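You operate a simulated robot arm through the tools that you are given. There is no shell and no other tool. Be economical: measure what you need, move in short steps, check, and stop when the job is done.

You are at the controls of a simulated robot arm. One attempt, no reset.

## Task
Let the air out of the pot, then unclamp and open it.
Fine: Open both valves first; loosen the clamps only when the pointer has dropped. Leave the lid up.

It is judged by the outcome, as a careful person would: the job done as asked, and still so three seconds after it is handed in. It fails if anything else is knocked over, pushed out of place, dropped, spilled or broken. Lids that push on must go on centred and level and be pressed home; caps that screw on are set level and turned clockwise until they are tight.

## Robot
A 7-joint arm with a two-finger parallel gripper on a trunk, on a base that drives. Base frame: it is fixed to the floor where the robot stands at the start and does not move with it; the origin is under the middle of the robot, x ahead of it, y to its left, z up; the surface under the hand at the start is at about z = 0.86. Lengths are in m, angles in degrees, forces in N, time in s.
With the tool pointing down near the work surface it reaches from about 0.52 to 0.96 m from the robot's upright axis, wherever it stands. Its first joint turns from -166.0 to 166.0 degrees. Places, roughly: air pot [0.7, 0, 0.9]; air pot lid [0.7, 0, 1]; left lid clamp [0.6, 0.1, 1]; left pot valve [0.7, 0.1, 1]; pot test key [0.6, 0, 1]; pump knob [0.6, 0, 1.1]; right lid clamp [0.6, 0, 1]; right pot valve [0.7, 0, 1]. Payload 3.91 kg.
The TCP is the grasp point between the finger pads, 0.03 m short of the fingertips. In the tool frame z runs along the fingers and y along their closing line. The gripper opens to 0.11 m. The fingers are 0.02 m wide and 0.01 m thick; the gripper's body (0.048 by 0.112 m) begins 0.055 m behind the TCP.
Orientation is that of the tool frame in the base frame, as [roll, pitch, yaw] about the fixed x, y, z axes, in that order (R = Rz(yaw) Ry(pitch) Rx(roll)). With the fingers straight down and closing along the base's y, the tool's x points along the base's -x, its y along +y and its z along -z.

## Interface
- The arm moves only by the tool apply_moves. Its argument "series" is one flat list of numbers, 6 for each row, row after row: the shift along the tool's x, y, z in m, then the turn, a rotation vector about the tool's x, y, z in degrees. In form: [x, y, z, ax, ay, az, x, y, z, ax, ay, az, ...]. A call has 1 to 12 rows; each row shifts and turns the commanded pose from where the row before left it, along the tool's axes as they then stand. "claw" is the finger opening in m, from 0 to 0.11, set as the call begins (left out, the last holds). Rows are played at 5 a second. More than 0.05 m and 8.6 degrees between two rows, or a gripper value outside its range, and nothing of the call is played. A pose out of reach is approached as far as the arm can. The call stops where the force on the tool passes 80 N (or 10 N more than at its start, if that is more) or the arm is blocked; 0.2 s more then pass. Each finger travels about 0.072 m/s and halts on what it meets, pressing with about 31 N; the grip force reading is that of the motor and also rises with nothing between the fingers. The clock runs only during rows and for 0.2 s after the last one: add rows that do not move to give the fingers time. The reply holds the time, the measured pose of the TCP, the force on the tool along the base axes, the opening and the grip force, in the units named above and with some noise, with the torque about the TCP (base axes, N m) and any sound that the robot's microphone picked up.
- Cameras (640 x 400 px; columns grow to the right, rows downward): "scene" is now at [0.2517, 0.0025, 1.4268]; the picture's right is [0.01, -1.00, 0.00], its down [-0.69, -0.01, -0.72] and it looks along [0.72, 0.01, -0.69] (base axes); focal length 265 px, centre (320, 200). "wrist" rides on the gripper at [0.072, 0.017, -0.103] in the tool frame; the picture's right is [-0.23, 0.97, 0.00], its down [-0.76, -0.18, -0.62] and it looks along [-0.61, -0.14, 0.78] (tool axes); focal length 222 px, centre (320, 200). There is no depth. A picture from a camera that has moved, and an enlarged one, comes with that camera's place and axes in the base frame and with its lens.
- get_image(camera): a new picture of that camera. The clock stands still meanwhile.
- lift_body(by): slides the trunk up (or, below 0, down) by that many m; the arm and the scene camera ride with it, the base frame stays. It gives what a move gives, with no picture.
- roll_base(legs): drives the robot by 1 to 6 legs, each [ahead, left, turn to the left] in m, m and degrees, along the robot's own axes; the way and the turn of a leg run together, so that a leg with both is an arc; at most 1.5 m and 180 degrees a leg. The arm and the cameras ride along, it lands a little off, and it stops where it bumps. It gives what a move gives.
- pan_tilt(pan, tilt): turns the head with the scene camera to pan (to the left, within 86 degrees either way) and tilt (down, from -29 to 69), counted from straight ahead of the robot. It gives what a move gives.
- enlarge(camera, box): a new picture of the part [left, top, right, bottom] of that camera's present view, enlarged. The clock stands still meanwhile.
- close_job(): hands the job in; it is judged then, once.

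Work in short steps. Places have to be worked out from the pictures, the camera data and where the tool is seen: move nearer, look again, correct. Check each grasp and each placing, and mend what went wrong. You have 120 turns and 90 pictures in all, those below and enlarged ones among them. Open the gripper and draw the arm clear of the work before you hand the job in, unless the task says otherwise; then end with one line.

The tools are called after "Emit:" by a JSON object that holds its "op" and its "data". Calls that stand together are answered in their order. apply_moves: Moves the arm, as the interface text tells. Its arguments: {"type":"object","properties":{"series":{"type":"array","items":{"type":"number"}},"claw":{"type":"number"}},"required":["series"]} The other tools are called the same way: lift_body (by) slides the trunk up or down; roll_base (legs) drives the base; pan_tilt (pan, tilt) turns the head that bears the scene camera; get_image (camera) takes a picture; enlarge (camera, box) takes an enlarged picture of a part of a camera's view; close_job () hands the job in.

At the start:

```text
time: 0.0
eef_pos: [0.5373, -0.1441, 0.9998]
orientation: [180.0, 0.0, -180.0]
force: [-0.1, 0.2, 0.4]
torque: [0.02, 0.02, 0.05]
width: 0.11
grip_force: 0.1
trunk travel left (down, up): [-0.625, 0.057]
robot x, y, heading: [0.0023, 0.002, 0.1]
head pan, tilt: [0.6, 44.0]
```

scene: 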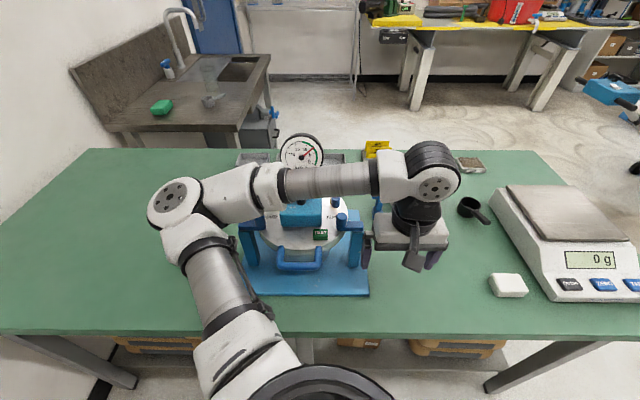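
wrist: 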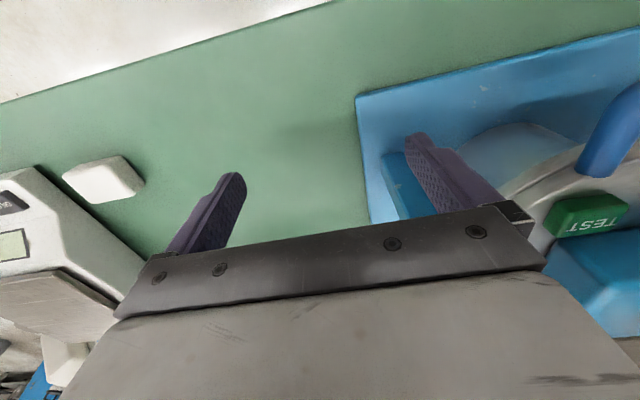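

The arm partly hides the pot. I'll enlarge the scene view around it before moving.

Emit:
{"op": "enlarge", "data": {"camera": "scene", "box": [220, 120, 400, 310]}}

```text
2.11 times, centred on (310, 215) of scene
camera zoom: at [0.2517, 0.0025, 1.4268], right [0.01, -1.0, 0.0], down [-0.69, -0.01, -0.72], along [0.72, 0.01, -0.69], focal length 558 px, centre (341, 168)
```

zoom: 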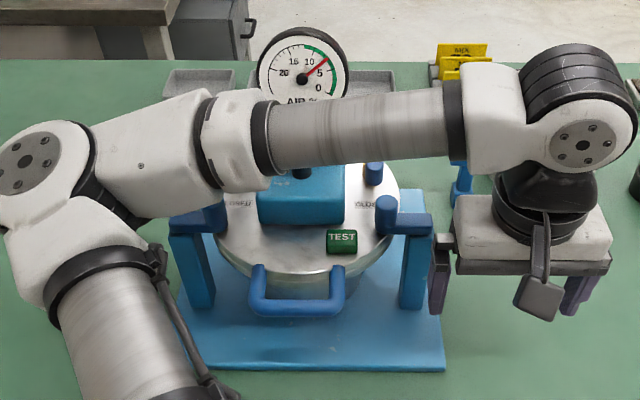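

I'll move the hand up and to the right so the arm clears the view of the pot.

Emit:
{"op": "apply_moves", "data": {"series": [0, -0.03, -0.04, 0, 0, 0, 0, -0.03, -0.04, 0, 0, 0, 0, -0.045, -0.02, 0, 0, 0, 0, -0.045, -0.02, 0, 0, 0, 0, -0.045, 0, 0, 0, 0, 0, -0.045, 0, 0, 0, 0, 0, -0.045, 0, 0, 0, 0, 0, -0.045, 0, 0, 0, 0]}}

Emit:
{"op": "get_image", "data": {"camera": "scene"}}

```text
time: 1.8
eef_pos: [0.5371, -0.4711, 1.1201]
orientation: [179.9, 0.1, -180.0]
force: [0.9, 0.2, 0.4]
torque: [-0.02, -0.02, 0.05]
width: 0.11
grip_force: 0.2
trunk travel left (down, up): [-0.625, 0.057]
robot x, y, heading: [0.0007, 0.0, -0.1]
head pan, tilt: [0.6, 44.0]
```

```text
86 pictures are left
camera scene: at [0.2515, 0.0016, 1.4269], right [0.01, -1.0, 0.0], down [-0.69, -0.01, -0.72], along [0.72, 0.01, -0.69], focal length 265 px, centre (320, 200)
```

scene: 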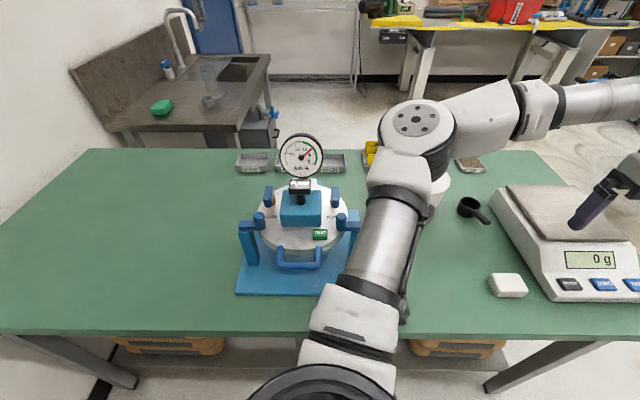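

Emit:
{"op": "enlarge", "data": {"camera": "scene", "box": [225, 125, 375, 300]}}

Emit:
{"op": "enlarge", "data": {"camera": "scene", "box": [250, 180, 350, 242]}}

```text
2.29 times, centred on (300, 212) of scene
camera zoom: at [0.2515, 0.0016, 1.4269], right [0.01, -1.0, 0.0], down [-0.69, -0.01, -0.72], along [0.72, 0.01, -0.69], focal length 606 px, centre (366, 171)
```

zoom: 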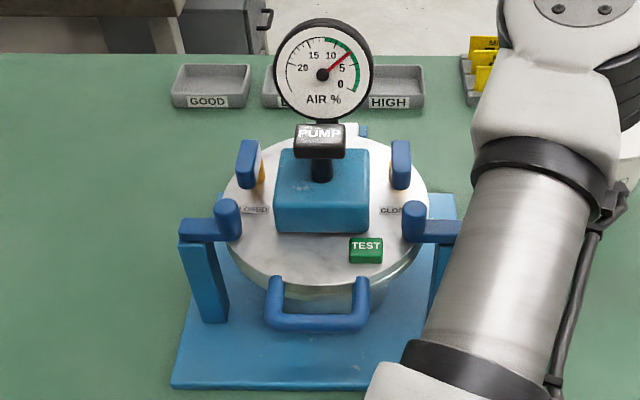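

```text
6.40 times, centred on (300, 211) of scene
camera zoom: at [0.2515, 0.0016, 1.4269], right [0.01, -1.0, 0.0], down [-0.69, -0.01, -0.72], along [0.72, 0.01, -0.69], focal length 1697 px, centre (448, 130)
```

zoom: 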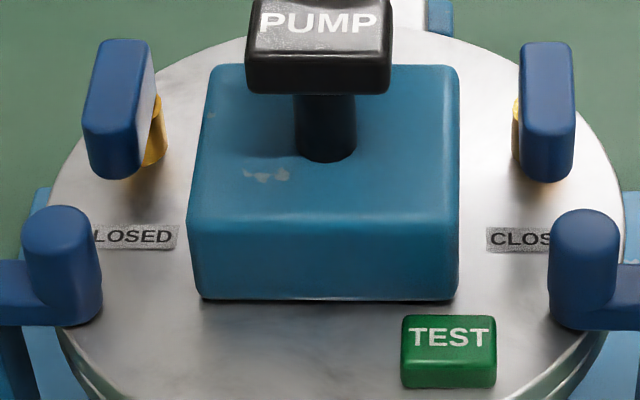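

The levers on both valves appear to point toward the robot, at the CLOSED labels. I want a side view, so I'll turn the hand 90° and look from the right with the wrist camera.

Emit:
{"op": "apply_moves", "data": {"series": [-0.02, 0.04, 0, 0, 0, -8.2, 0, 0, 0, 0, 0, -8.2, 0, 0, 0, 0, 0, -8.2, 0, 0, 0, 0, 0, -8.2, 0, 0, 0, 0, 0, -8.2, 0, 0, 0, 0, 0, -8.2, 0, 0, 0, 0, 0, -8.2, 0, 0, 0, 0, 0, -8.2, 0, 0, 0, 0, 0, -8.2, 0, 0, 0, 0, 0, -8.2, 0, 0, 0, 0, 0, -8.0]}}

Emit:
{"op": "apply_moves", "data": {"series": [-0.04, -0.03, 0, 0, 0, 0, -0.04, -0.03, 0, 0, 0, 0, -0.04, -0.01, 0, 0, 0, 0, -0.03, 0, 0, 0, 0, 0]}}

Emit:
{"op": "get_image", "data": {"camera": "wrist"}}

```text
time: 4.2
eef_pos: [0.5553, -0.4334, 1.1197]
orientation: [-179.9, 0.1, -89.9]
force: [0.2, -0.3, -0.1]
torque: [0.0, -0.03, 0.04]
width: 0.1098
grip_force: 0.0
trunk travel left (down, up): [-0.625, 0.057]
robot x, y, heading: [-0.0016, 0.0022, 0.1]
head pan, tilt: [0.6, 44.0]
```

```text
time: 5.2
eef_pos: [0.6272, -0.2832, 1.1203]
orientation: [-179.9, 0.0, -90.1]
force: [-0.1, 1.5, -0.1]
torque: [-0.02, -0.02, 0.01]
width: 0.1103
grip_force: 0.0
trunk travel left (down, up): [-0.625, 0.057]
robot x, y, heading: [0.0016, 0.0013, 0.1]
head pan, tilt: [0.6, 44.0]
```

```text
83 pictures are left
camera wrist: at [0.609, -0.3558, 1.224], right [-0.97, 0.23, 0.0], down [0.18, 0.76, 0.62], along [0.14, 0.61, -0.78], focal length 222 px, centre (320, 200)
```

wrist: 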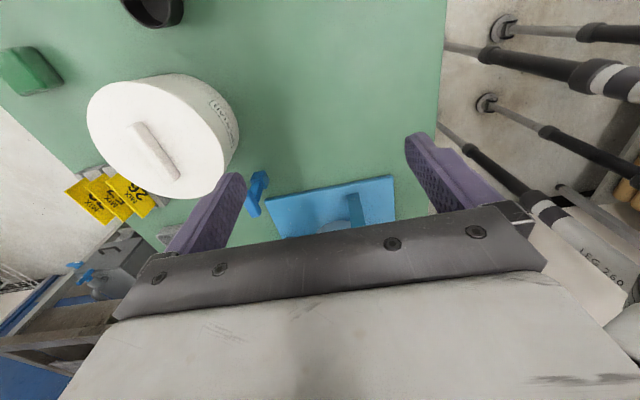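

The wrist camera looks forward and under the fingers, so from here the gripper body covers the pot. Tilting the hand 48° toward the pot should bring it into view.

Emit:
{"op": "apply_moves", "data": {"series": [0, 0, 0, 0, -8, 0, 0, 0, 0, 0, -8, 0, 0, 0, 0, 0, -8, 0, 0, 0, 0, 0, -8, 0, 0, 0, 0, 0, -8, 0, 0, 0, 0, 0, -8, 0]}}

Emit:
{"op": "get_image", "data": {"camera": "wrist"}}

```text
time: 6.6
eef_pos: [0.6357, -0.2849, 1.046]
orientation: [-179.9, 47.9, -89.8]
force: [0.0, 0.1, 0.1]
torque: [0.01, 0.01, -0.01]
width: 0.1098
grip_force: 0.1
out of reach, approached as far as the arm can: row 4, 5, 6
trunk travel left (down, up): [-0.625, 0.057]
robot x, y, heading: [0.0012, -0.0021, -0.0]
head pan, tilt: [0.6, 44.0]
```

```text
82 pictures are left
camera wrist: at [0.6187, -0.41, 1.0616], right [-0.97, 0.15, 0.17], down [0.18, 0.05, 0.98], along [0.14, 0.99, -0.07], focal length 222 px, centre (320, 200)
```

wrist: 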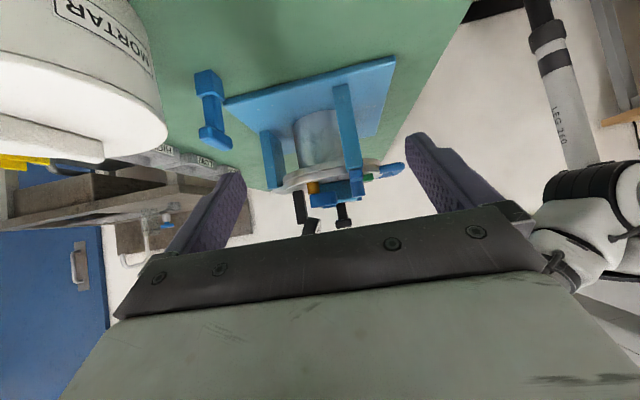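

Emit:
{"op": "enlarge", "data": {"camera": "wrist", "box": [185, 55, 425, 240]}}

```text
2.16 times, centred on (305, 148) of wrist
camera zoom: at [0.6187, -0.41, 1.0616], right [-0.97, 0.15, 0.17], down [0.18, 0.05, 0.98], along [0.14, 0.99, -0.07], focal length 480 px, centre (352, 314)
```

zoom: 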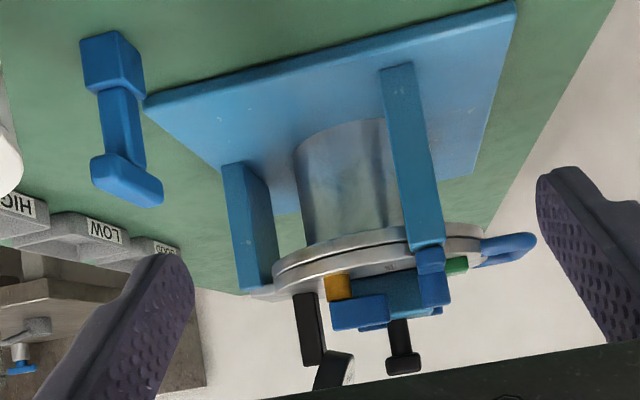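

The side view (upside down) shows each valve as a brass stem with a horizontal lever pointing toward the robot, plus clamp posts and a hinge post at the rear. I'll right the hand and then look down at the lid for the OPEN labels.

Emit:
{"op": "apply_moves", "data": {"series": [0, 0, 0, 0, 8, 0, 0, 0, 0, 0, 8, 0, 0, 0, 0, 0, 8, 0, 0, 0, 0, 0, 8, 0, 0, 0, 0, 0, 8, 0, 0, 0, 0, 0, 8, 0]}}

Emit:
{"op": "apply_moves", "data": {"series": [0, 0, -0.04, 0, 0, 8, 0, 0, -0.04, 0, 0, 8, 0, 0, -0.04, 0, 0, 8, 0, 0, 0, 0, 0, 8, 0, 0, 0, 0, 0, 8, 0, 0, 0, 0, 0, 8, 0, 0, 0, 0, 0, 8, 0, 0, 0, 0, 0, 8, 0, 0, 0, 0, 0, 8, 0, 0, 0, 0, 0, 8, 0, 0, 0, 0, 0, 8, 0, 0, 0, 0, 0, 2]}}

Emit:
{"op": "apply_moves", "data": {"series": [0, 0.045, 0, 0, 0, 0, 0, 0.045, 0, 0, 0, 0, 0, 0.045, 0, 0, 0, 0, 0, 0.045, 0, 0, 0, 0, 0, 0.045, 0, 0, 0, 0, 0, 0.045, 0, 0, 0, 0, 0, 0.045, 0, 0, 0, 0]}}

Emit:
{"op": "get_image", "data": {"camera": "wrist"}}

```text
time: 8.0
eef_pos: [0.6366, -0.2834, 1.0468]
orientation: [180.0, -0.1, -90.0]
force: [-0.6, -0.8, -0.3]
torque: [-0.01, -0.02, 0.0]
width: 0.1101
grip_force: 0.1
trunk travel left (down, up): [-0.625, 0.057]
robot x, y, heading: [0.0003, 0.0007, -0.0]
head pan, tilt: [0.6, 44.0]
```

```text
time: 10.6
eef_pos: [0.635, -0.2842, 1.1662]
orientation: [-179.9, 0.0, 179.9]
force: [0.4, 0.4, 0.2]
torque: [0.02, -0.01, 0.02]
width: 0.1101
grip_force: 0.1
trunk travel left (down, up): [-0.625, 0.057]
robot x, y, heading: [0.0016, -0.0009, -0.2]
head pan, tilt: [0.6, 44.0]
```

```text
time: 12.2
eef_pos: [0.6369, 0.0285, 1.166]
orientation: [180.0, 0.0, 180.0]
force: [0.2, 1.0, 0.1]
torque: [-0.01, -0.02, -0.01]
width: 0.1098
grip_force: 0.1
trunk travel left (down, up): [-0.625, 0.057]
robot x, y, heading: [0.0042, -0.0008, -0.1]
head pan, tilt: [0.6, 44.0]
```

```text
80 pictures are left
camera wrist: at [0.563, 0.0452, 1.2698], right [0.23, 0.97, 0.0], down [0.76, -0.18, 0.62], along [0.61, -0.14, -0.78], focal length 222 px, centre (320, 200)
```

wrist: 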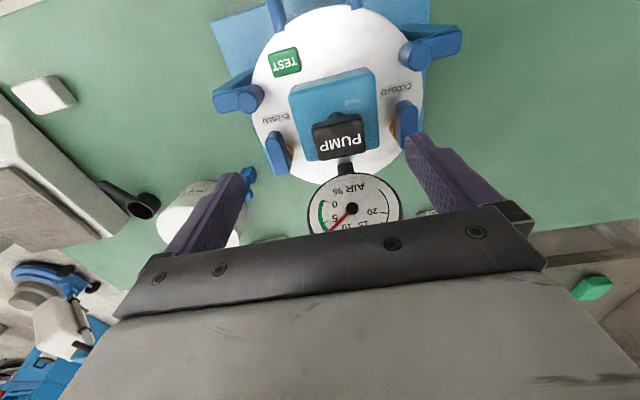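

Emit:
{"op": "enlarge", "data": {"camera": "wrist", "box": [200, 0, 470, 190]}}

```text
2.11 times, centred on (335, 95) of wrist
camera zoom: at [0.563, 0.0452, 1.2698], right [0.23, 0.97, 0.0], down [0.76, -0.18, 0.62], along [0.61, -0.14, -0.78], focal length 468 px, centre (288, 421)
```

zoom: 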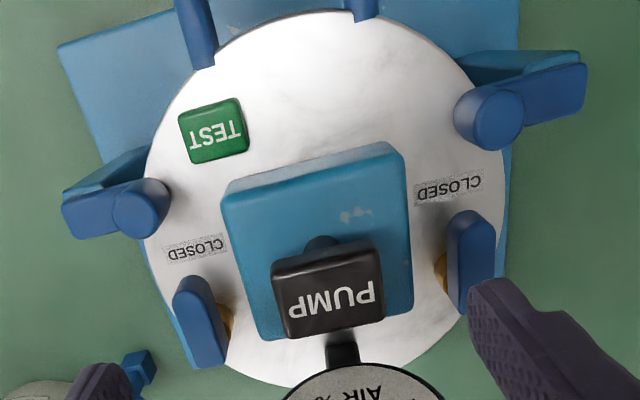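

No OPEN label is visible yet. I'll move forward and up a little so the valves sit straight under the camera.

Emit:
{"op": "apply_moves", "data": {"series": [-0.04, 0, -0.04, 0, 0, 0, -0.04, 0, -0.01, 0, 0, 0, -0.03, 0.0, 0, 0, 0, 0]}}

Emit:
{"op": "enlarge", "data": {"camera": "wrist", "box": [200, 0, 440, 150]}}

```text
refused: row 1 steps farther than a row can; nothing moved
```

```text
2.67 times, centred on (320, 75) of wrist
camera zoom: at [0.563, 0.0452, 1.2698], right [0.23, 0.97, 0.0], down [0.76, -0.18, 0.62], along [0.61, -0.14, -0.78], focal length 592 px, centre (320, 533)
```

zoom: 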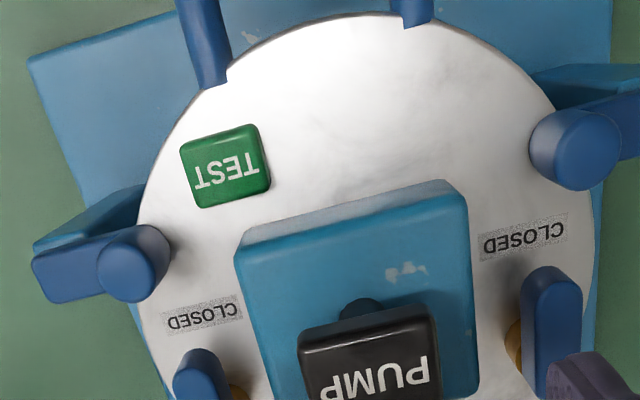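

Emit:
{"op": "apply_moves", "data": {"series": [-0.03, 0, -0.03, 0, 0, 0, -0.03, 0, -0.02, 0, 0, 0, -0.04, 0.0, 0, 0, 0, 0]}}

Emit:
{"op": "enlarge", "data": {"camera": "wrist", "box": [200, 0, 440, 150]}}

```text
time: 13.0
eef_pos: [0.7388, 0.0306, 1.2163]
orientation: [180.0, 0.0, -179.9]
force: [0.1, 0.4, 0.8]
torque: [0.05, -0.02, 0.01]
width: 0.1101
grip_force: 0.0
trunk travel left (down, up): [-0.625, 0.057]
robot x, y, heading: [-0.0012, -0.0004, -0.0]
head pan, tilt: [0.6, 44.0]
```

```text
2.67 times, centred on (320, 75) of wrist
camera zoom: at [0.6658, 0.0478, 1.3194], right [0.23, 0.97, 0.0], down [0.76, -0.18, 0.62], along [0.61, -0.14, -0.78], focal length 592 px, centre (320, 533)
```

zoom: 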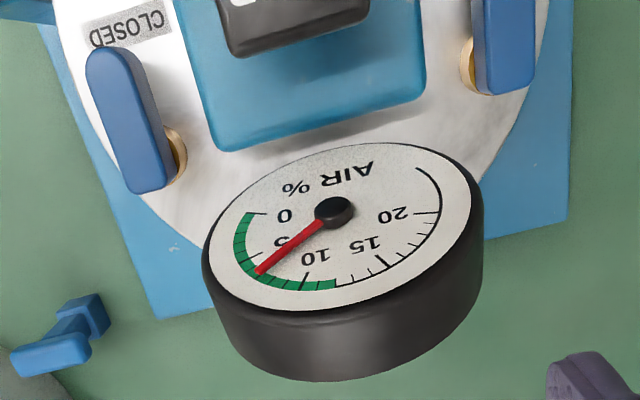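

The gauge reads about 7. Each lever is roughly 5 cm long with its pivot at the rear: right pivot near (0.685, -0.030), left near (0.685, 0.110). The pump block sits on the inner side, so the levers must swing outward. I'll bring the hand over the right lever with a narrow opening and look again.

Emit:
{"op": "apply_moves", "data": {"series": [0.026, -0.021, 0, 0, 0, 0, 0.026, -0.021, 0, 0, 0, 0, 0.025, -0.02, 0, 0, 0, 0, 0, 0, 0.04, 0, 0, 0, 0, 0, 0.04, 0, 0, 0, 0, 0, 0.036, 0, 0, 0], "claw": 0.04}}

Emit:
{"op": "get_image", "data": {"camera": "wrist"}}

Emit:
{"op": "enlarge", "data": {"camera": "scene", "box": [250, 165, 370, 240]}}

```text
time: 14.4
eef_pos: [0.6604, -0.0323, 1.0992]
orientation: [180.0, 0.0, 180.0]
force: [0.0, -0.8, -0.8]
torque: [-0.01, -0.01, 0.02]
width: 0.0398
grip_force: 0.0
trunk travel left (down, up): [-0.625, 0.057]
robot x, y, heading: [-0.002, -0.0004, -0.2]
head pan, tilt: [0.6, 44.0]
```

```text
76 pictures are left
camera wrist: at [0.5875, -0.0148, 1.2034], right [0.23, 0.97, 0.0], down [0.76, -0.18, 0.62], along [0.61, -0.14, -0.78], focal length 222 px, centre (320, 200)
```

wrist: 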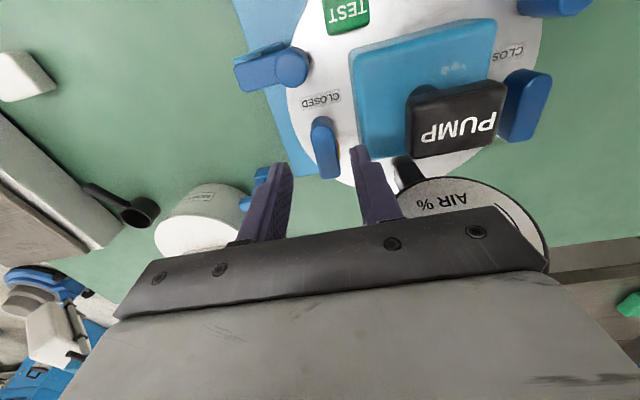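

```text
5.33 times, centred on (310, 202) of scene
camera zoom: at [0.2521, 0.0025, 1.4268], right [0.01, -1.0, 0.0], down [-0.69, -0.01, -0.72], along [0.72, 0.01, -0.69], focal length 1414 px, centre (373, 187)
```

zoom: 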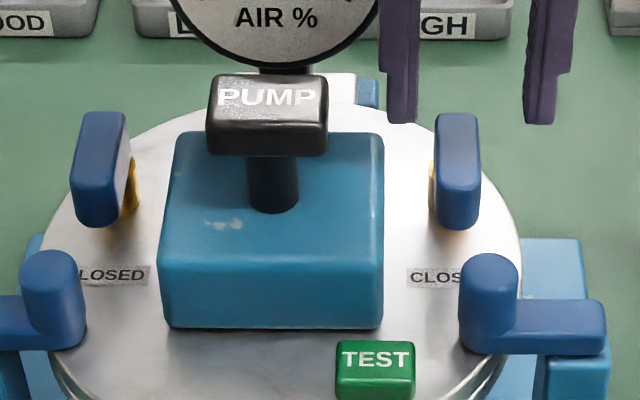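

Emit:
{"op": "enlarge", "data": {"camera": "wrist", "box": [240, 80, 400, 200]}}

```text
3.33 times, centred on (320, 140) of wrist
camera zoom: at [0.5875, -0.0148, 1.2034], right [0.23, 0.97, 0.0], down [0.76, -0.18, 0.62], along [0.61, -0.14, -0.78], focal length 740 px, centre (320, 400)
```

zoom: 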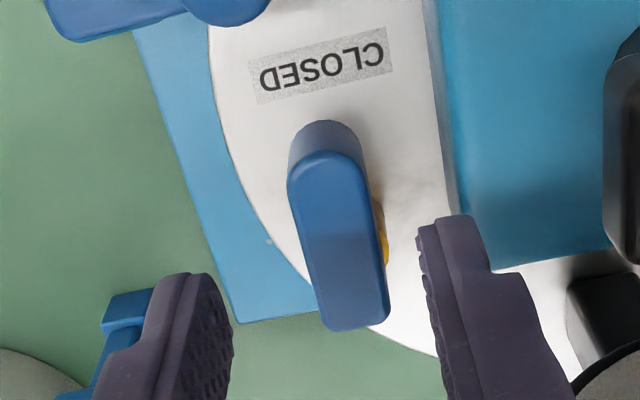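

Triangulating from both views puts the right lever at x 0.64–0.687, y ≈ -0.026, top z ≈ 1.055. There's enough gap beside the block for a finger. I'll centre on it, lower to TCP z 1.055 and close.

Emit:
{"op": "apply_moves", "data": {"series": [0.006, 0.006, 0, 0, 0, 0, 0, 0, 0.015, 0, 0, 0, 0, 0, 0.015, 0, 0, 0, 0, 0, 0.014, 0, 0, 0], "claw": 0.034}}

Emit:
{"op": "enlarge", "data": {"camera": "wrist", "box": [240, 80, 400, 200]}}

Emit:
{"op": "enlarge", "data": {"camera": "scene", "box": [250, 165, 370, 240]}}

```text
time: 15.4
eef_pos: [0.6525, -0.0229, 1.0708]
orientation: [-180.0, 1.5, -179.8]
force: [-17.9, 0.4, 39.6]
torque: [1.05, 0.83, 0.4]
width: 0.0341
grip_force: 0.1
trunk travel left (down, up): [-0.625, 0.057]
robot x, y, heading: [-0.0016, 0.0007, -0.2]
head pan, tilt: [0.6, 44.0]
stopped in row 4: the force on the tool passed its limit at 94 N (the readings are from after the stop); the commanded pose is now the measured one
```

```text
3.33 times, centred on (320, 140) of wrist
camera zoom: at [0.5762, -0.0072, 1.1732], right [0.22, 0.97, 0.0], down [0.74, -0.17, 0.64], along [0.63, -0.14, -0.76], focal length 740 px, centre (320, 400)
```

zoom: 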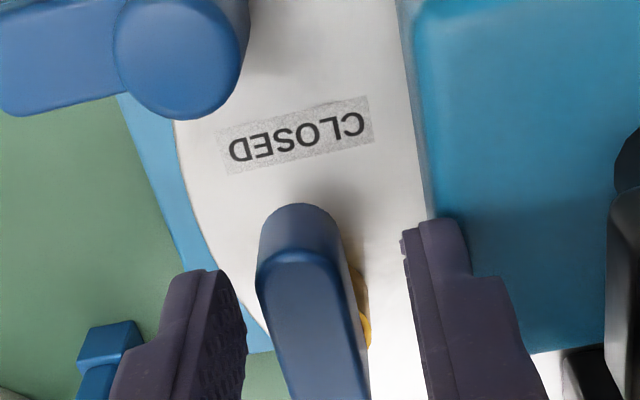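

```text
5.33 times, centred on (310, 202) of scene
camera zoom: at [0.2469, 0.0025, 1.4283], right [0.01, -1.0, 0.0], down [-0.69, -0.01, -0.72], along [0.72, 0.01, -0.69], focal length 1414 px, centre (373, 187)
```

zoom: 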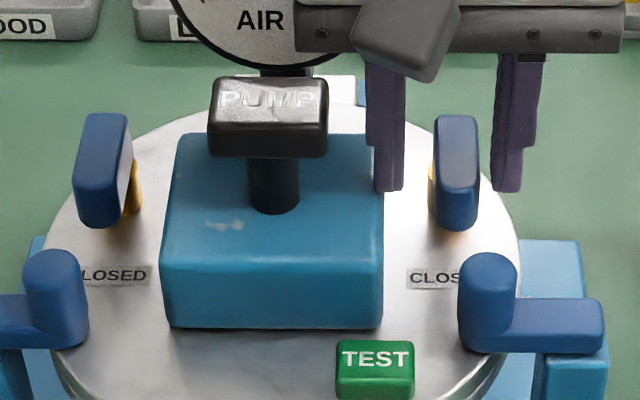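

The inner fingertip came down on the block's top edge: the block top is about z 1.04 and its edge is near y = 0. I'll lift, level the hand, narrow the opening to 0.028 and shift to y ≈ -0.029.

Emit:
{"op": "apply_moves", "data": {"series": [0, 0, -0.02, 0, 1.5, 0, 0, -0.003, -0.005, 0, 0, 0, 0, -0.003, 0, 0, 0, 0], "claw": 0.028}}

Emit:
{"op": "enlarge", "data": {"camera": "scene", "box": [250, 165, 370, 240]}}

Emit:
{"op": "enlarge", "data": {"camera": "wrist", "box": [240, 80, 400, 200]}}

```text
time: 16.2
eef_pos: [0.6558, -0.0313, 1.091]
orientation: [-179.9, -0.3, -179.7]
force: [-0.5, 1.3, 0.2]
torque: [0.01, 0.0, 0.02]
width: 0.028
grip_force: 0.1
trunk travel left (down, up): [-0.625, 0.057]
robot x, y, heading: [0.0019, -0.0006, 0.1]
head pan, tilt: [0.6, 44.0]
```

```text
5.33 times, centred on (310, 202) of scene
camera zoom: at [0.2516, 0.0024, 1.4268], right [0.01, -1.0, 0.0], down [-0.69, -0.01, -0.72], along [0.72, 0.01, -0.69], focal length 1414 px, centre (373, 187)
```

zoom: 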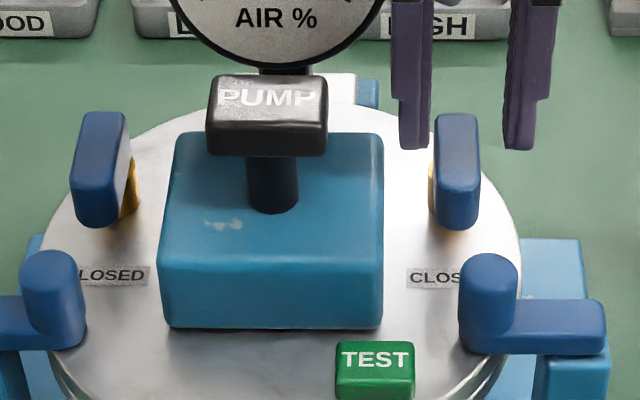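

```text
3.33 times, centred on (320, 140) of wrist
camera zoom: at [0.5833, -0.0137, 1.1953], right [0.22, 0.97, 0.0], down [0.77, -0.17, 0.62], along [0.6, -0.14, -0.78], focal length 740 px, centre (320, 400)
```

zoom: 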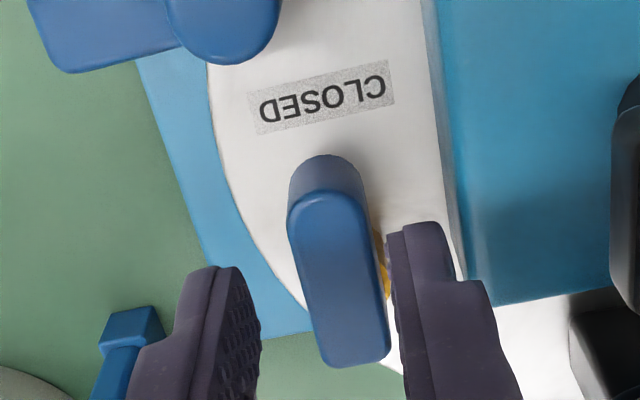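

The inner finger now lines up with the gap, so I'll lower to TCP z ≈ 1.057 and close on the lever.

Emit:
{"op": "apply_moves", "data": {"series": [0, 0, 0.012, 0, 0, 0, 0, 0, 0.012, 0, 0, 0, 0, 0, 0.01, 0, 0, 0]}}

Emit:
{"op": "apply_moves", "data": {"series": [0, 0, 0, 0, 0, 0, 0, 0, 0, 0, 0, 0], "claw": 0.0}}

Emit:
{"op": "enlarge", "data": {"camera": "scene", "box": [250, 165, 370, 240]}}

```text
time: 17.0
eef_pos: [0.656, -0.0301, 1.0573]
orientation: [-179.8, -0.3, -179.7]
force: [0.5, -0.3, -0.1]
torque: [-0.02, 0.01, 0.0]
width: 0.0282
grip_force: 0.1
trunk travel left (down, up): [-0.625, 0.057]
robot x, y, heading: [-0.001, 0.0, 0.1]
head pan, tilt: [0.6, 44.0]
```

```text
time: 17.6
eef_pos: [0.6567, -0.0283, 1.0557]
orientation: [-179.9, -0.2, -179.6]
force: [-0.2, 11.1, -0.1]
torque: [0.45, 0.03, 0.24]
width: 0.0177
grip_force: 44.9
trunk travel left (down, up): [-0.625, 0.057]
robot x, y, heading: [-0.0017, -0.0023, -0.0]
head pan, tilt: [0.6, 44.0]
```

```text
5.33 times, centred on (310, 202) of scene
camera zoom: at [0.2518, 0.0036, 1.4268], right [0.01, -1.0, 0.0], down [-0.69, -0.01, -0.72], along [0.72, 0.01, -0.69], focal length 1414 px, centre (373, 187)
```

zoom: 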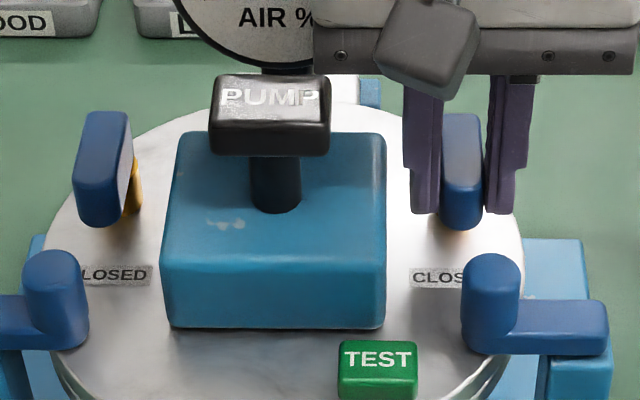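

It's gripped at width 0.0177 with the lever centred near y -0.028. I'll start turning it outward about the pivot (0.680, -0.028) in 8° steps, checking forces after the first three.

Emit:
{"op": "apply_moves", "data": {"series": [-0.0002, -0.0033, 0, 0, 0, -8, -0.0002, -0.0033, 0, 0, 0, -8, -0.0002, -0.0033, 0, 0, 0, -8]}}

```text
time: 18.4
eef_pos: [0.6575, -0.0404, 1.0565]
orientation: [180.0, -0.3, -155.6]
force: [1.9, 9.4, 1.7]
torque: [0.8, -0.91, 0.21]
width: 0.0178
grip_force: 44.9
trunk travel left (down, up): [-0.625, 0.057]
robot x, y, heading: [-0.0003, -0.0003, -0.0]
head pan, tilt: [0.6, 44.0]
```

Emit:
{"op": "apply_moves", "data": {"series": [-0.0002, -0.0033, 0, 0, 0, -8, -0.0002, -0.0033, 0, 0, 0, -8, -0.0002, -0.0033, 0, 0, 0, -8]}}

Emit:
{"op": "enlarge", "data": {"camera": "scene", "box": [250, 125, 370, 240]}}

```text
time: 19.2
eef_pos: [0.6649, -0.0486, 1.0563]
orientation: [179.9, -0.5, -131.7]
force: [7.2, 2.4, 0.1]
torque: [0.05, -0.37, -0.08]
width: 0.0179
grip_force: 44.9
trunk travel left (down, up): [-0.625, 0.057]
robot x, y, heading: [-0.0004, -0.0007, -0.0]
head pan, tilt: [0.6, 44.0]
```

```text
3.48 times, centred on (310, 182) of scene
camera zoom: at [0.2526, 0.0026, 1.4267], right [0.01, -1.0, 0.0], down [-0.69, -0.01, -0.72], along [0.72, 0.01, -0.69], focal length 922 px, centre (355, 261)
```

zoom: 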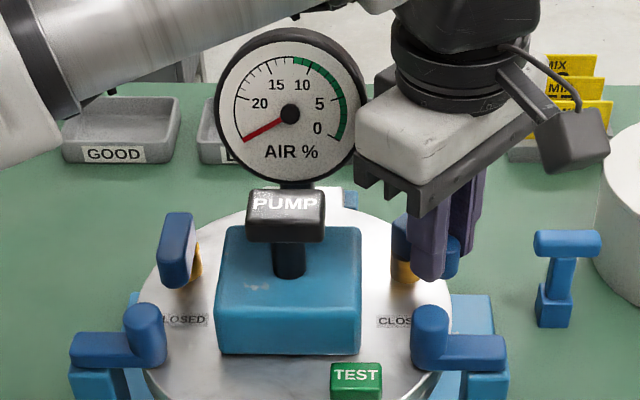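

The lever turns freely, and the pointer has already swung from about 7 to the resting end of the dial. I'll continue to the full 90°.

Emit:
{"op": "apply_moves", "data": {"series": [-0.0002, -0.0033, 0, 0, 0, -8, -0.0002, -0.0033, 0, 0, 0, -8, -0.0002, -0.0033, 0, 0, 0, -8, -0.0002, -0.0033, 0, 0, 0, -8, -0.0002, -0.0033, 0, 0, 0, -8, -0.0001, -0.0008, 0, 0, 0, -2]}}

Emit:
{"op": "enlarge", "data": {"camera": "scene", "box": [250, 125, 370, 240]}}

```text
time: 20.6
eef_pos: [0.6827, -0.054, 1.0557]
orientation: [179.9, -0.3, -89.6]
force: [30.7, -12.1, 12.4]
torque: [-0.46, -0.79, -0.87]
width: 0.0177
grip_force: 44.9
trunk travel left (down, up): [-0.625, 0.057]
robot x, y, heading: [0.0007, -0.0007, -0.0]
head pan, tilt: [0.6, 44.0]
```

```text
3.48 times, centred on (310, 182) of scene
camera zoom: at [0.2538, 0.0014, 1.4265], right [0.01, -1.0, 0.0], down [-0.7, -0.01, -0.72], along [0.72, 0.01, -0.7], focal length 922 px, centre (355, 261)
```

zoom: 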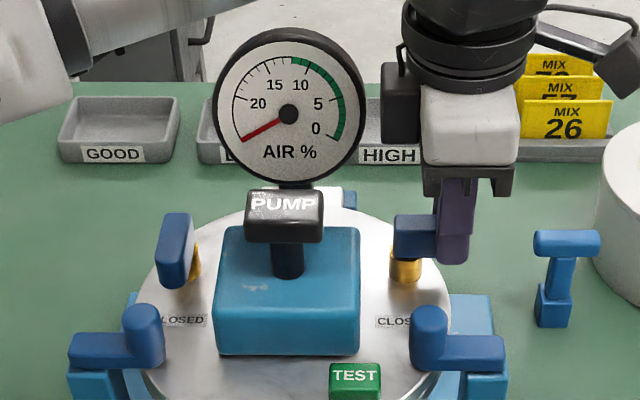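

The right lever now points straight out and is open. I'll release, rise, turn the hand back to yaw 180 and move over the left lever, which mirrors it near y ≈ 0.117.

Emit:
{"op": "apply_moves", "data": {"series": [0, 0, 0, 0, 0, 0, 0, 0, -0.03, 0, 0, 0, 0, 0, -0.04, 0, 0, 0, 0, 0, -0.04, 0, 0, 0], "claw": 0.036}}

Emit:
{"op": "apply_moves", "data": {"series": [0, 0, 0, 0, 0, 8, 0, 0, 0, 0, 0, 8, 0, 0, 0, 0, 0, 8, 0, 0, 0, 0, 0, 8, 0, 0, 0, 0, 0, 8, 0, 0, 0, 0, 0, 8, 0, 0, 0, 0, 0, 8, 0, 0, 0, 0, 0, 8, 0, 0, 0, 0, 0, 8, 0, 0, 0, 0, 0, 8, 0, 0, 0, 0, 0, 8, 0, 0, 0, 0, 0, 2.2]}}

```text
time: 21.6
eef_pos: [0.6784, -0.0531, 1.1694]
orientation: [179.7, -0.1, -89.8]
force: [-0.3, 1.3, -1.4]
torque: [-0.03, -0.02, -0.02]
width: 0.0359
grip_force: 0.1
trunk travel left (down, up): [-0.625, 0.057]
robot x, y, heading: [0.0025, 0.0018, -0.1]
head pan, tilt: [0.6, 44.0]
```

```text
time: 24.2
eef_pos: [0.6802, -0.0532, 1.1663]
orientation: [-179.8, -0.4, 179.9]
force: [-1.0, 0.5, 0.1]
torque: [0.05, 0.01, 0.0]
width: 0.0362
grip_force: 0.1
trunk travel left (down, up): [-0.625, 0.057]
robot x, y, heading: [-0.0028, -0.0004, -0.3]
head pan, tilt: [0.6, 44.0]
```

Emit:
{"op": "apply_moves", "data": {"series": [0.024, 0, 0, 0, 0, 0, 0, 0.045, 0, 0, 0, 0, 0, 0.045, 0, 0, 0, 0, 0, 0.045, 0, 0, 0, 0, 0, 0.037, 0, 0, 0, 0, 0, 0, 0.04, 0, 0, 0, 0, 0, 0.036, 0, 0, 0], "claw": 0.028}}

Emit:
{"op": "enlarge", "data": {"camera": "scene", "box": [230, 165, 350, 240]}}

Emit:
{"op": "enlarge", "data": {"camera": "wrist", "box": [240, 80, 400, 200]}}

```text
time: 25.8
eef_pos: [0.6563, 0.1189, 1.0885]
orientation: [-179.8, -0.3, -180.0]
force: [-0.2, -0.6, 0.5]
torque: [0.01, 0.02, -0.03]
width: 0.0281
grip_force: 0.0
trunk travel left (down, up): [-0.625, 0.057]
robot x, y, heading: [-0.0017, -0.0001, -0.1]
head pan, tilt: [0.6, 44.0]
```

```text
5.33 times, centred on (290, 202) of scene
camera zoom: at [0.252, 0.0026, 1.4269], right [0.01, -1.0, 0.0], down [-0.69, -0.01, -0.72], along [0.72, 0.01, -0.69], focal length 1414 px, centre (480, 187)
```

zoom: 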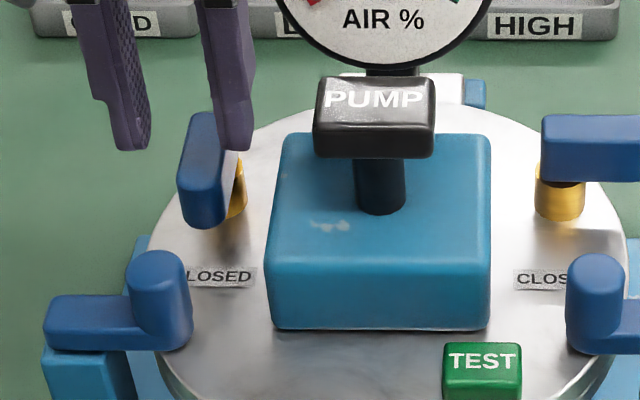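

```text
3.33 times, centred on (320, 140) of wrist
camera zoom: at [0.5833, 0.1351, 1.1935], right [0.23, 0.97, 0.0], down [0.76, -0.17, 0.62], along [0.6, -0.14, -0.78], focal length 740 px, centre (320, 400)
```

zoom: 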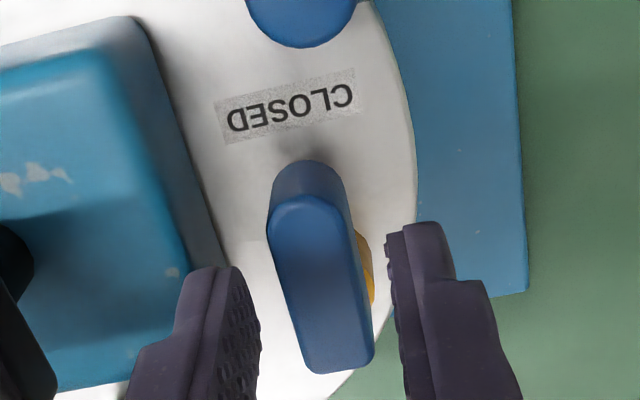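

The lever centre is about y 0.1175 and the inner finger clears the block. I'll lower and grip.

Emit:
{"op": "apply_moves", "data": {"series": [0, -0.001, 0.012, 0, 0, 0, 0, 0, 0.012, 0, 0, 0, 0, 0, 0.008, 0, 0, 0]}}

Emit:
{"op": "apply_moves", "data": {"series": [0, 0, 0, 0, 0, 0, 0, 0, 0, 0, 0, 0], "claw": 0.0}}

```text
time: 26.6
eef_pos: [0.6551, 0.1171, 1.0571]
orientation: [-179.9, -0.2, -179.9]
force: [-0.2, -1.3, 0.0]
torque: [-0.01, 0.02, -0.02]
width: 0.0281
grip_force: 0.0
trunk travel left (down, up): [-0.625, 0.057]
robot x, y, heading: [-0.0002, -0.0017, 0.1]
head pan, tilt: [0.6, 44.0]
```

```text
time: 27.2
eef_pos: [0.6546, 0.1175, 1.0556]
orientation: [-179.9, -0.4, 179.9]
force: [-2.4, -9.8, -1.8]
torque: [-0.04, 0.1, -0.26]
width: 0.0178
grip_force: 45.1
trunk travel left (down, up): [-0.625, 0.057]
robot x, y, heading: [0.0012, 0.0005, 0.1]
head pan, tilt: [0.6, 44.0]
```

Gripped. I'll turn it outward the other way, about a pivot at x ≈ 0.682.

Emit:
{"op": "apply_moves", "data": {"series": [-0.0003, 0.0038, 0, 0, 0, 8, -0.0003, 0.0038, 0, 0, 0, 8, -0.0003, 0.0038, 0, 0, 0, 8, -0.0003, 0.0038, 0, 0, 0, 8, -0.0003, 0.0038, 0, 0, 0, 8, -0.0003, 0.0038, 0, 0, 0, 8]}}

Emit:
{"op": "apply_moves", "data": {"series": [-0.0003, 0.0038, 0, 0, 0, 8, -0.0003, 0.0038, 0, 0, 0, 8, -0.0003, 0.0038, 0, 0, 0, 8, -0.0003, 0.0038, 0, 0, 0, 8, -0.0003, 0.0038, 0, 0, 0, 8, -0.0001, 0.001, 0, 0, 0, 2]}}

Emit:
{"op": "enlarge", "data": {"camera": "scene", "box": [230, 125, 350, 240]}}

```text
time: 28.6
eef_pos: [0.6109, 0.0989, 1.0509]
orientation: [-179.6, -0.6, 134.1]
force: [8.8, 55.4, 2.4]
torque: [0.99, 0.12, 0.07]
width: 0.0
grip_force: 37.8
out of reach, approached as far as the arm can: row 5, 6
trunk travel left (down, up): [-0.625, 0.057]
robot x, y, heading: [-0.0004, 0.0054, 0.6]
head pan, tilt: [0.6, 44.0]
```

```text
time: 28.9
eef_pos: [0.6102, 0.0991, 1.0532]
orientation: [179.3, -1.2, 134.5]
force: [3.8, 28.8, -5.9]
torque: [0.42, -0.04, 0.02]
width: 0.0001
grip_force: 37.5
out of reach, approached as far as the arm can: row 1
trunk travel left (down, up): [-0.625, 0.057]
robot x, y, heading: [0.0011, 0.0045, 0.3]
head pan, tilt: [0.6, 44.0]
stopped in row 1: the force on the tool passed its limit at 123 N (the readings are from after the stop); the commanded pose is now the measured one
```

```text
3.48 times, centred on (290, 182) of scene
camera zoom: at [0.2523, 0.0067, 1.4265], right [0.02, -1.0, 0.0], down [-0.69, -0.01, -0.72], along [0.72, 0.01, -0.69], focal length 922 px, centre (424, 261)
```

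zoom: 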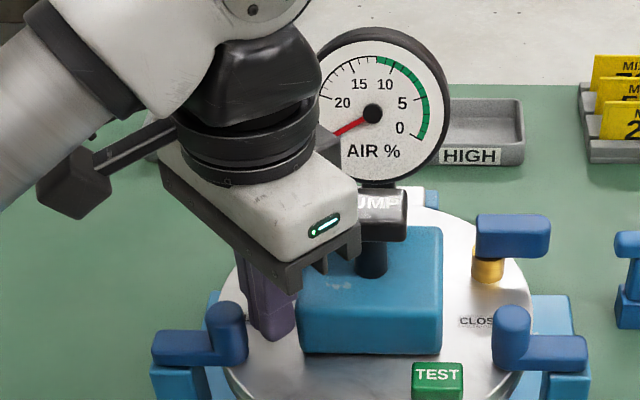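

The wrist reached its limit near yaw 134 and the fingers slipped off the lever. I'll rise straight up and check how far the lever turned.

Emit:
{"op": "apply_moves", "data": {"series": [0, 0, -0.03, 0, 0, 0, 0, 0, -0.04, 0, 0, 0, 0, 0, -0.04, 0, 0, 0, 0, 0, -0.03, 0, 0, 0]}}

Emit:
{"op": "apply_moves", "data": {"series": [0, 0, 0, 0, 0, -8, 0, 0, 0, 0, 0, -8, 0, 0, 0, 0, 0, -8, 0, 0, 0, 0, 0, -8, 0, 0, 0, 0, 0, -8, 0, 0, 0, 0, 0, -5.5]}}

Emit:
{"op": "enlarge", "data": {"camera": "scene", "box": [230, 125, 380, 300]}}

Emit:
{"op": "get_image", "data": {"camera": "wrist"}}

```text
time: 29.9
eef_pos: [0.6023, 0.0745, 1.1874]
orientation: [179.4, -0.8, 134.2]
force: [-0.1, 0.3, -0.6]
torque: [0.02, 0.01, -0.01]
width: 0.0
grip_force: 37.5
out of reach, approached as far as the arm can: row 2, 3, 4
trunk travel left (down, up): [-0.625, 0.057]
robot x, y, heading: [0.0016, -0.0023, 0.4]
head pan, tilt: [0.6, 44.0]
```

```text
time: 31.3
eef_pos: [0.6024, 0.0729, 1.1877]
orientation: [178.9, -0.2, 179.5]
force: [-0.3, -0.2, -0.2]
torque: [-0.02, -0.01, 0.0]
width: 0.0001
grip_force: 37.1
trunk travel left (down, up): [-0.625, 0.057]
robot x, y, heading: [0.0005, 0.004, 0.1]
head pan, tilt: [0.6, 44.0]
```

```text
2.29 times, centred on (305, 212) of scene
camera zoom: at [0.2518, 0.0053, 1.4268], right [0.02, -1.0, 0.0], down [-0.69, -0.01, -0.72], along [0.72, 0.01, -0.69], focal length 606 px, centre (354, 171)
```

zoom: 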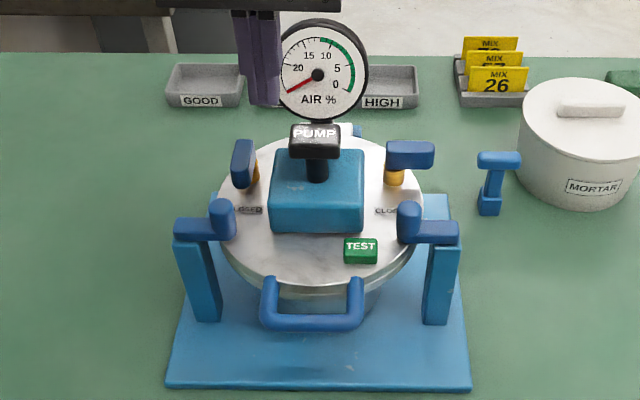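

```text
62 pictures are left
camera wrist: at [0.5297, 0.0886, 1.2918], right [0.24, 0.97, 0.02], down [0.76, -0.2, 0.62], along [0.6, -0.13, -0.79], focal length 222 px, centre (320, 200)
```

wrist: 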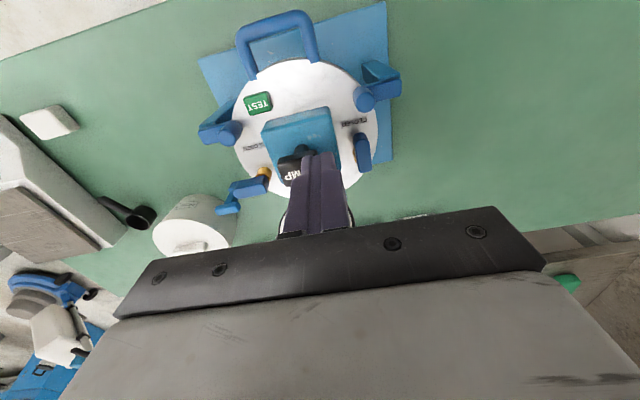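

The left lever has barely moved. I'll grip it again, turn about 30° within the wrist's range, then push it the rest of the way with closed fingers. First back above it.

Emit:
{"op": "apply_moves", "data": {"series": [-0.027, 0.022, 0, 0, 0, 0, -0.027, 0.022, 0, 0, 0, 0, 0, 0, 0.04, 1, 0, 0, 0, 0, 0.04, 0, 0, 0, 0, 0, 0.018, 0, 0, 0], "claw": 0.03}}

Emit:
{"op": "enlarge", "data": {"camera": "wrist", "box": [240, 80, 400, 200]}}

Emit:
{"op": "enlarge", "data": {"camera": "scene", "box": [230, 165, 350, 240]}}

```text
time: 32.5
eef_pos: [0.6575, 0.1179, 1.09]
orientation: [-180.0, -0.2, 179.4]
force: [-0.2, 0.3, 0.2]
torque: [0.0, -0.01, 0.0]
width: 0.0299
grip_force: 0.0
trunk travel left (down, up): [-0.625, 0.057]
robot x, y, heading: [-0.0014, -0.001, 0.1]
head pan, tilt: [0.6, 44.0]
```

```text
3.33 times, centred on (320, 140) of wrist
camera zoom: at [0.5843, 0.1344, 1.1934], right [0.24, 0.97, 0.0], down [0.76, -0.19, 0.62], along [0.6, -0.15, -0.78], focal length 740 px, centre (320, 400)
```

zoom: 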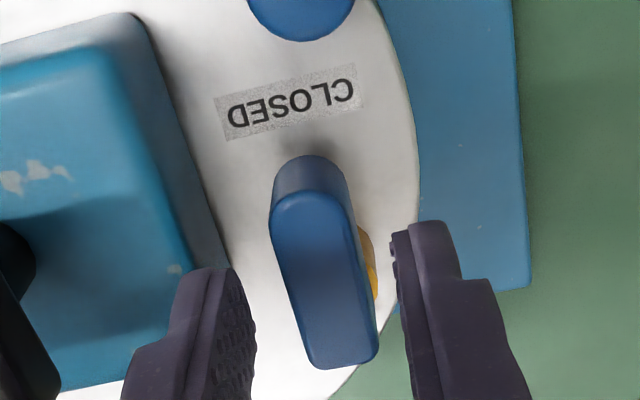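

```text
5.33 times, centred on (290, 202) of scene
camera zoom: at [0.2518, 0.0054, 1.4268], right [0.02, -1.0, 0.0], down [-0.69, -0.01, -0.72], along [0.72, 0.01, -0.69], focal length 1414 px, centre (480, 187)
```

zoom: 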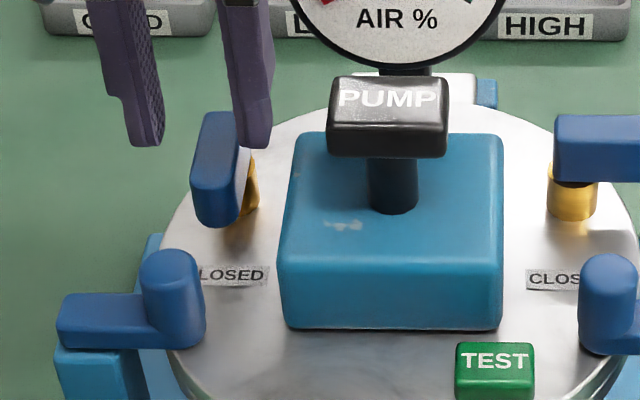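

The left lever is still fully closed. I'll grip and turn it in small steps to see whether it follows.

Emit:
{"op": "apply_moves", "data": {"series": [0, 0, 0.012, 0, 0, 0, 0, 0, 0.012, 0, 0, 0, 0, 0, 0.009, 0, 0, 0]}}

Emit:
{"op": "apply_moves", "data": {"series": [0, 0, 0, 0, 0, 0, 0, 0, 0, 0, 0, 0], "claw": 0.0}}

Emit:
{"op": "apply_moves", "data": {"series": [-0.0003, 0.0037, 0, 0, 0, 8, -0.0003, 0.0037, 0, 0, 0, 8]}}

```text
time: 33.3
eef_pos: [0.6568, 0.117, 1.056]
orientation: [179.9, -0.2, 179.4]
force: [0.2, -0.2, 0.1]
torque: [0.0, 0.03, -0.02]
width: 0.0303
grip_force: 0.0
trunk travel left (down, up): [-0.625, 0.057]
robot x, y, heading: [0.0031, 0.0056, 0.3]
head pan, tilt: [0.6, 44.0]
```

```text
time: 33.9
eef_pos: [0.6573, 0.1158, 1.0564]
orientation: [-180.0, -0.2, 179.3]
force: [-2.9, -5.6, -2.4]
torque: [-0.17, -0.28, -0.12]
width: 0.0175
grip_force: 44.8
trunk travel left (down, up): [-0.625, 0.057]
robot x, y, heading: [0.0018, -0.0008, 0.4]
head pan, tilt: [0.6, 44.0]
```

```text
time: 34.5
eef_pos: [0.6586, 0.1235, 1.0571]
orientation: [-180.0, -0.2, 163.1]
force: [1.4, -10.4, 0.1]
torque: [-0.05, 0.42, -0.24]
width: 0.0177
grip_force: 45.3
trunk travel left (down, up): [-0.625, 0.057]
robot x, y, heading: [0.0013, 0.0026, 0.6]
head pan, tilt: [0.6, 44.0]
```

It follows freely, so I'll go two more steps.

Emit:
{"op": "apply_moves", "data": {"series": [-0.0003, 0.0037, 0, 0, 0, 8, -0.0003, 0.0037, 0, 0, 0, 6]}}

Emit:
{"op": "enlarge", "data": {"camera": "scene", "box": [230, 125, 350, 240]}}

```text
time: 35.1
eef_pos: [0.6612, 0.1296, 1.0576]
orientation: [-179.8, -0.3, 149.0]
force: [-8.7, -17.7, -8.9]
torque: [-0.58, -0.03, -0.48]
width: 0.0177
grip_force: 44.9
trunk travel left (down, up): [-0.625, 0.057]
robot x, y, heading: [0.0014, 0.0024, 0.5]
head pan, tilt: [0.6, 44.0]
```

```text
3.48 times, centred on (290, 182) of scene
camera zoom: at [0.2516, 0.0036, 1.4267], right [0.02, -1.0, 0.0], down [-0.69, -0.01, -0.72], along [0.72, 0.01, -0.69], focal length 922 px, centre (424, 261)
```

zoom: 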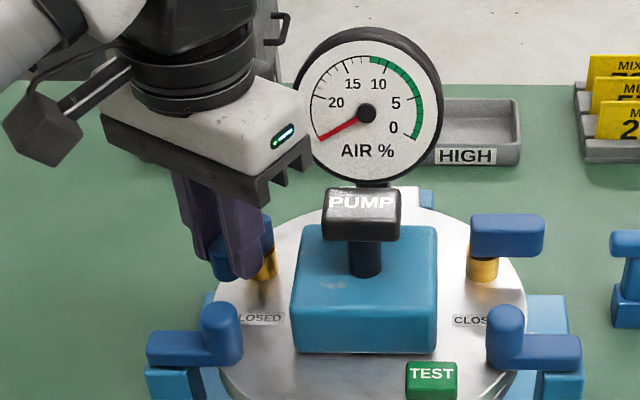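

The lever is about 30° round. I'll open, rise, turn back to yaw 180, close the fingers and place them behind the lever on its inner/front side.

Emit:
{"op": "apply_moves", "data": {"series": [0, 0, 0, 0, 0, 0, 0, 0, -0.03, 0, 0, 0, 0, 0, -0.02, 0, 0, 0, 0, 0, 0, 0, 0, -8, 0, 0, 0, 0, 0, -8, 0, 0, 0, 0, 0, -8, 0, 0, 0, 0, 0, -7], "claw": 0.036}}

```text
time: 36.7
eef_pos: [0.6611, 0.1313, 1.1066]
orientation: [180.0, -0.2, -179.4]
force: [0.3, -0.2, -0.2]
torque: [-0.01, 0.02, -0.01]
width: 0.0357
grip_force: 0.0
trunk travel left (down, up): [-0.625, 0.057]
robot x, y, heading: [-0.0012, -0.0013, 0.3]
head pan, tilt: [0.6, 44.0]
```

Emit:
{"op": "apply_moves", "data": {"series": [0.021, -0.018, 0, 0, 0, 0, 0, 0, 0, 0, 0, 0], "claw": 0.0}}

Emit:
{"op": "enlarge", "data": {"camera": "scene", "box": [230, 165, 350, 240]}}

Emit:
{"op": "enlarge", "data": {"camera": "wrist", "box": [240, 80, 400, 200]}}

```text
time: 37.3
eef_pos: [0.6398, 0.1125, 1.1068]
orientation: [-179.9, -0.2, -179.6]
force: [0.4, 0.4, 0.3]
torque: [-0.03, 0.01, -0.02]
width: 0.0
grip_force: 31.2
trunk travel left (down, up): [-0.625, 0.057]
robot x, y, heading: [-0.0011, -0.0011, 0.3]
head pan, tilt: [0.6, 44.0]
```

```text
5.33 times, centred on (290, 202) of scene
camera zoom: at [0.252, 0.0054, 1.4268], right [0.02, -1.0, 0.0], down [-0.69, -0.01, -0.72], along [0.72, 0.01, -0.69], focal length 1414 px, centre (480, 187)
```

zoom: 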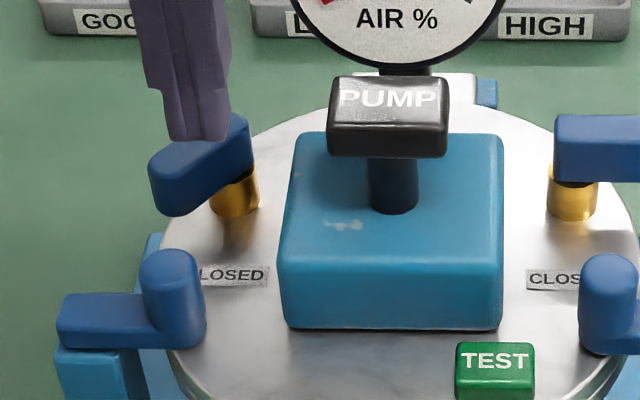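

```text
3.33 times, centred on (320, 140) of wrist
camera zoom: at [0.5672, 0.1287, 1.2119], right [0.22, 0.98, 0.0], down [0.76, -0.17, 0.62], along [0.61, -0.14, -0.78], focal length 740 px, centre (320, 400)
```

zoom: 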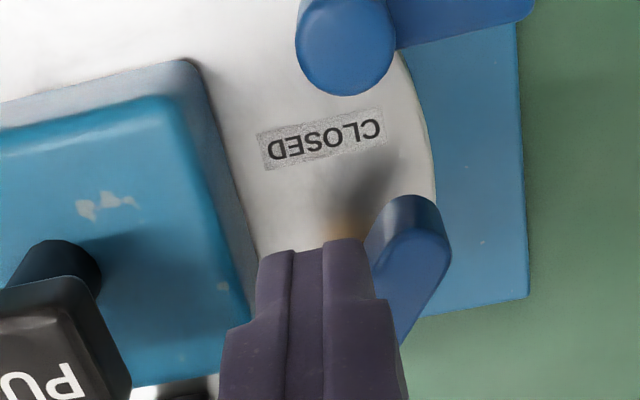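

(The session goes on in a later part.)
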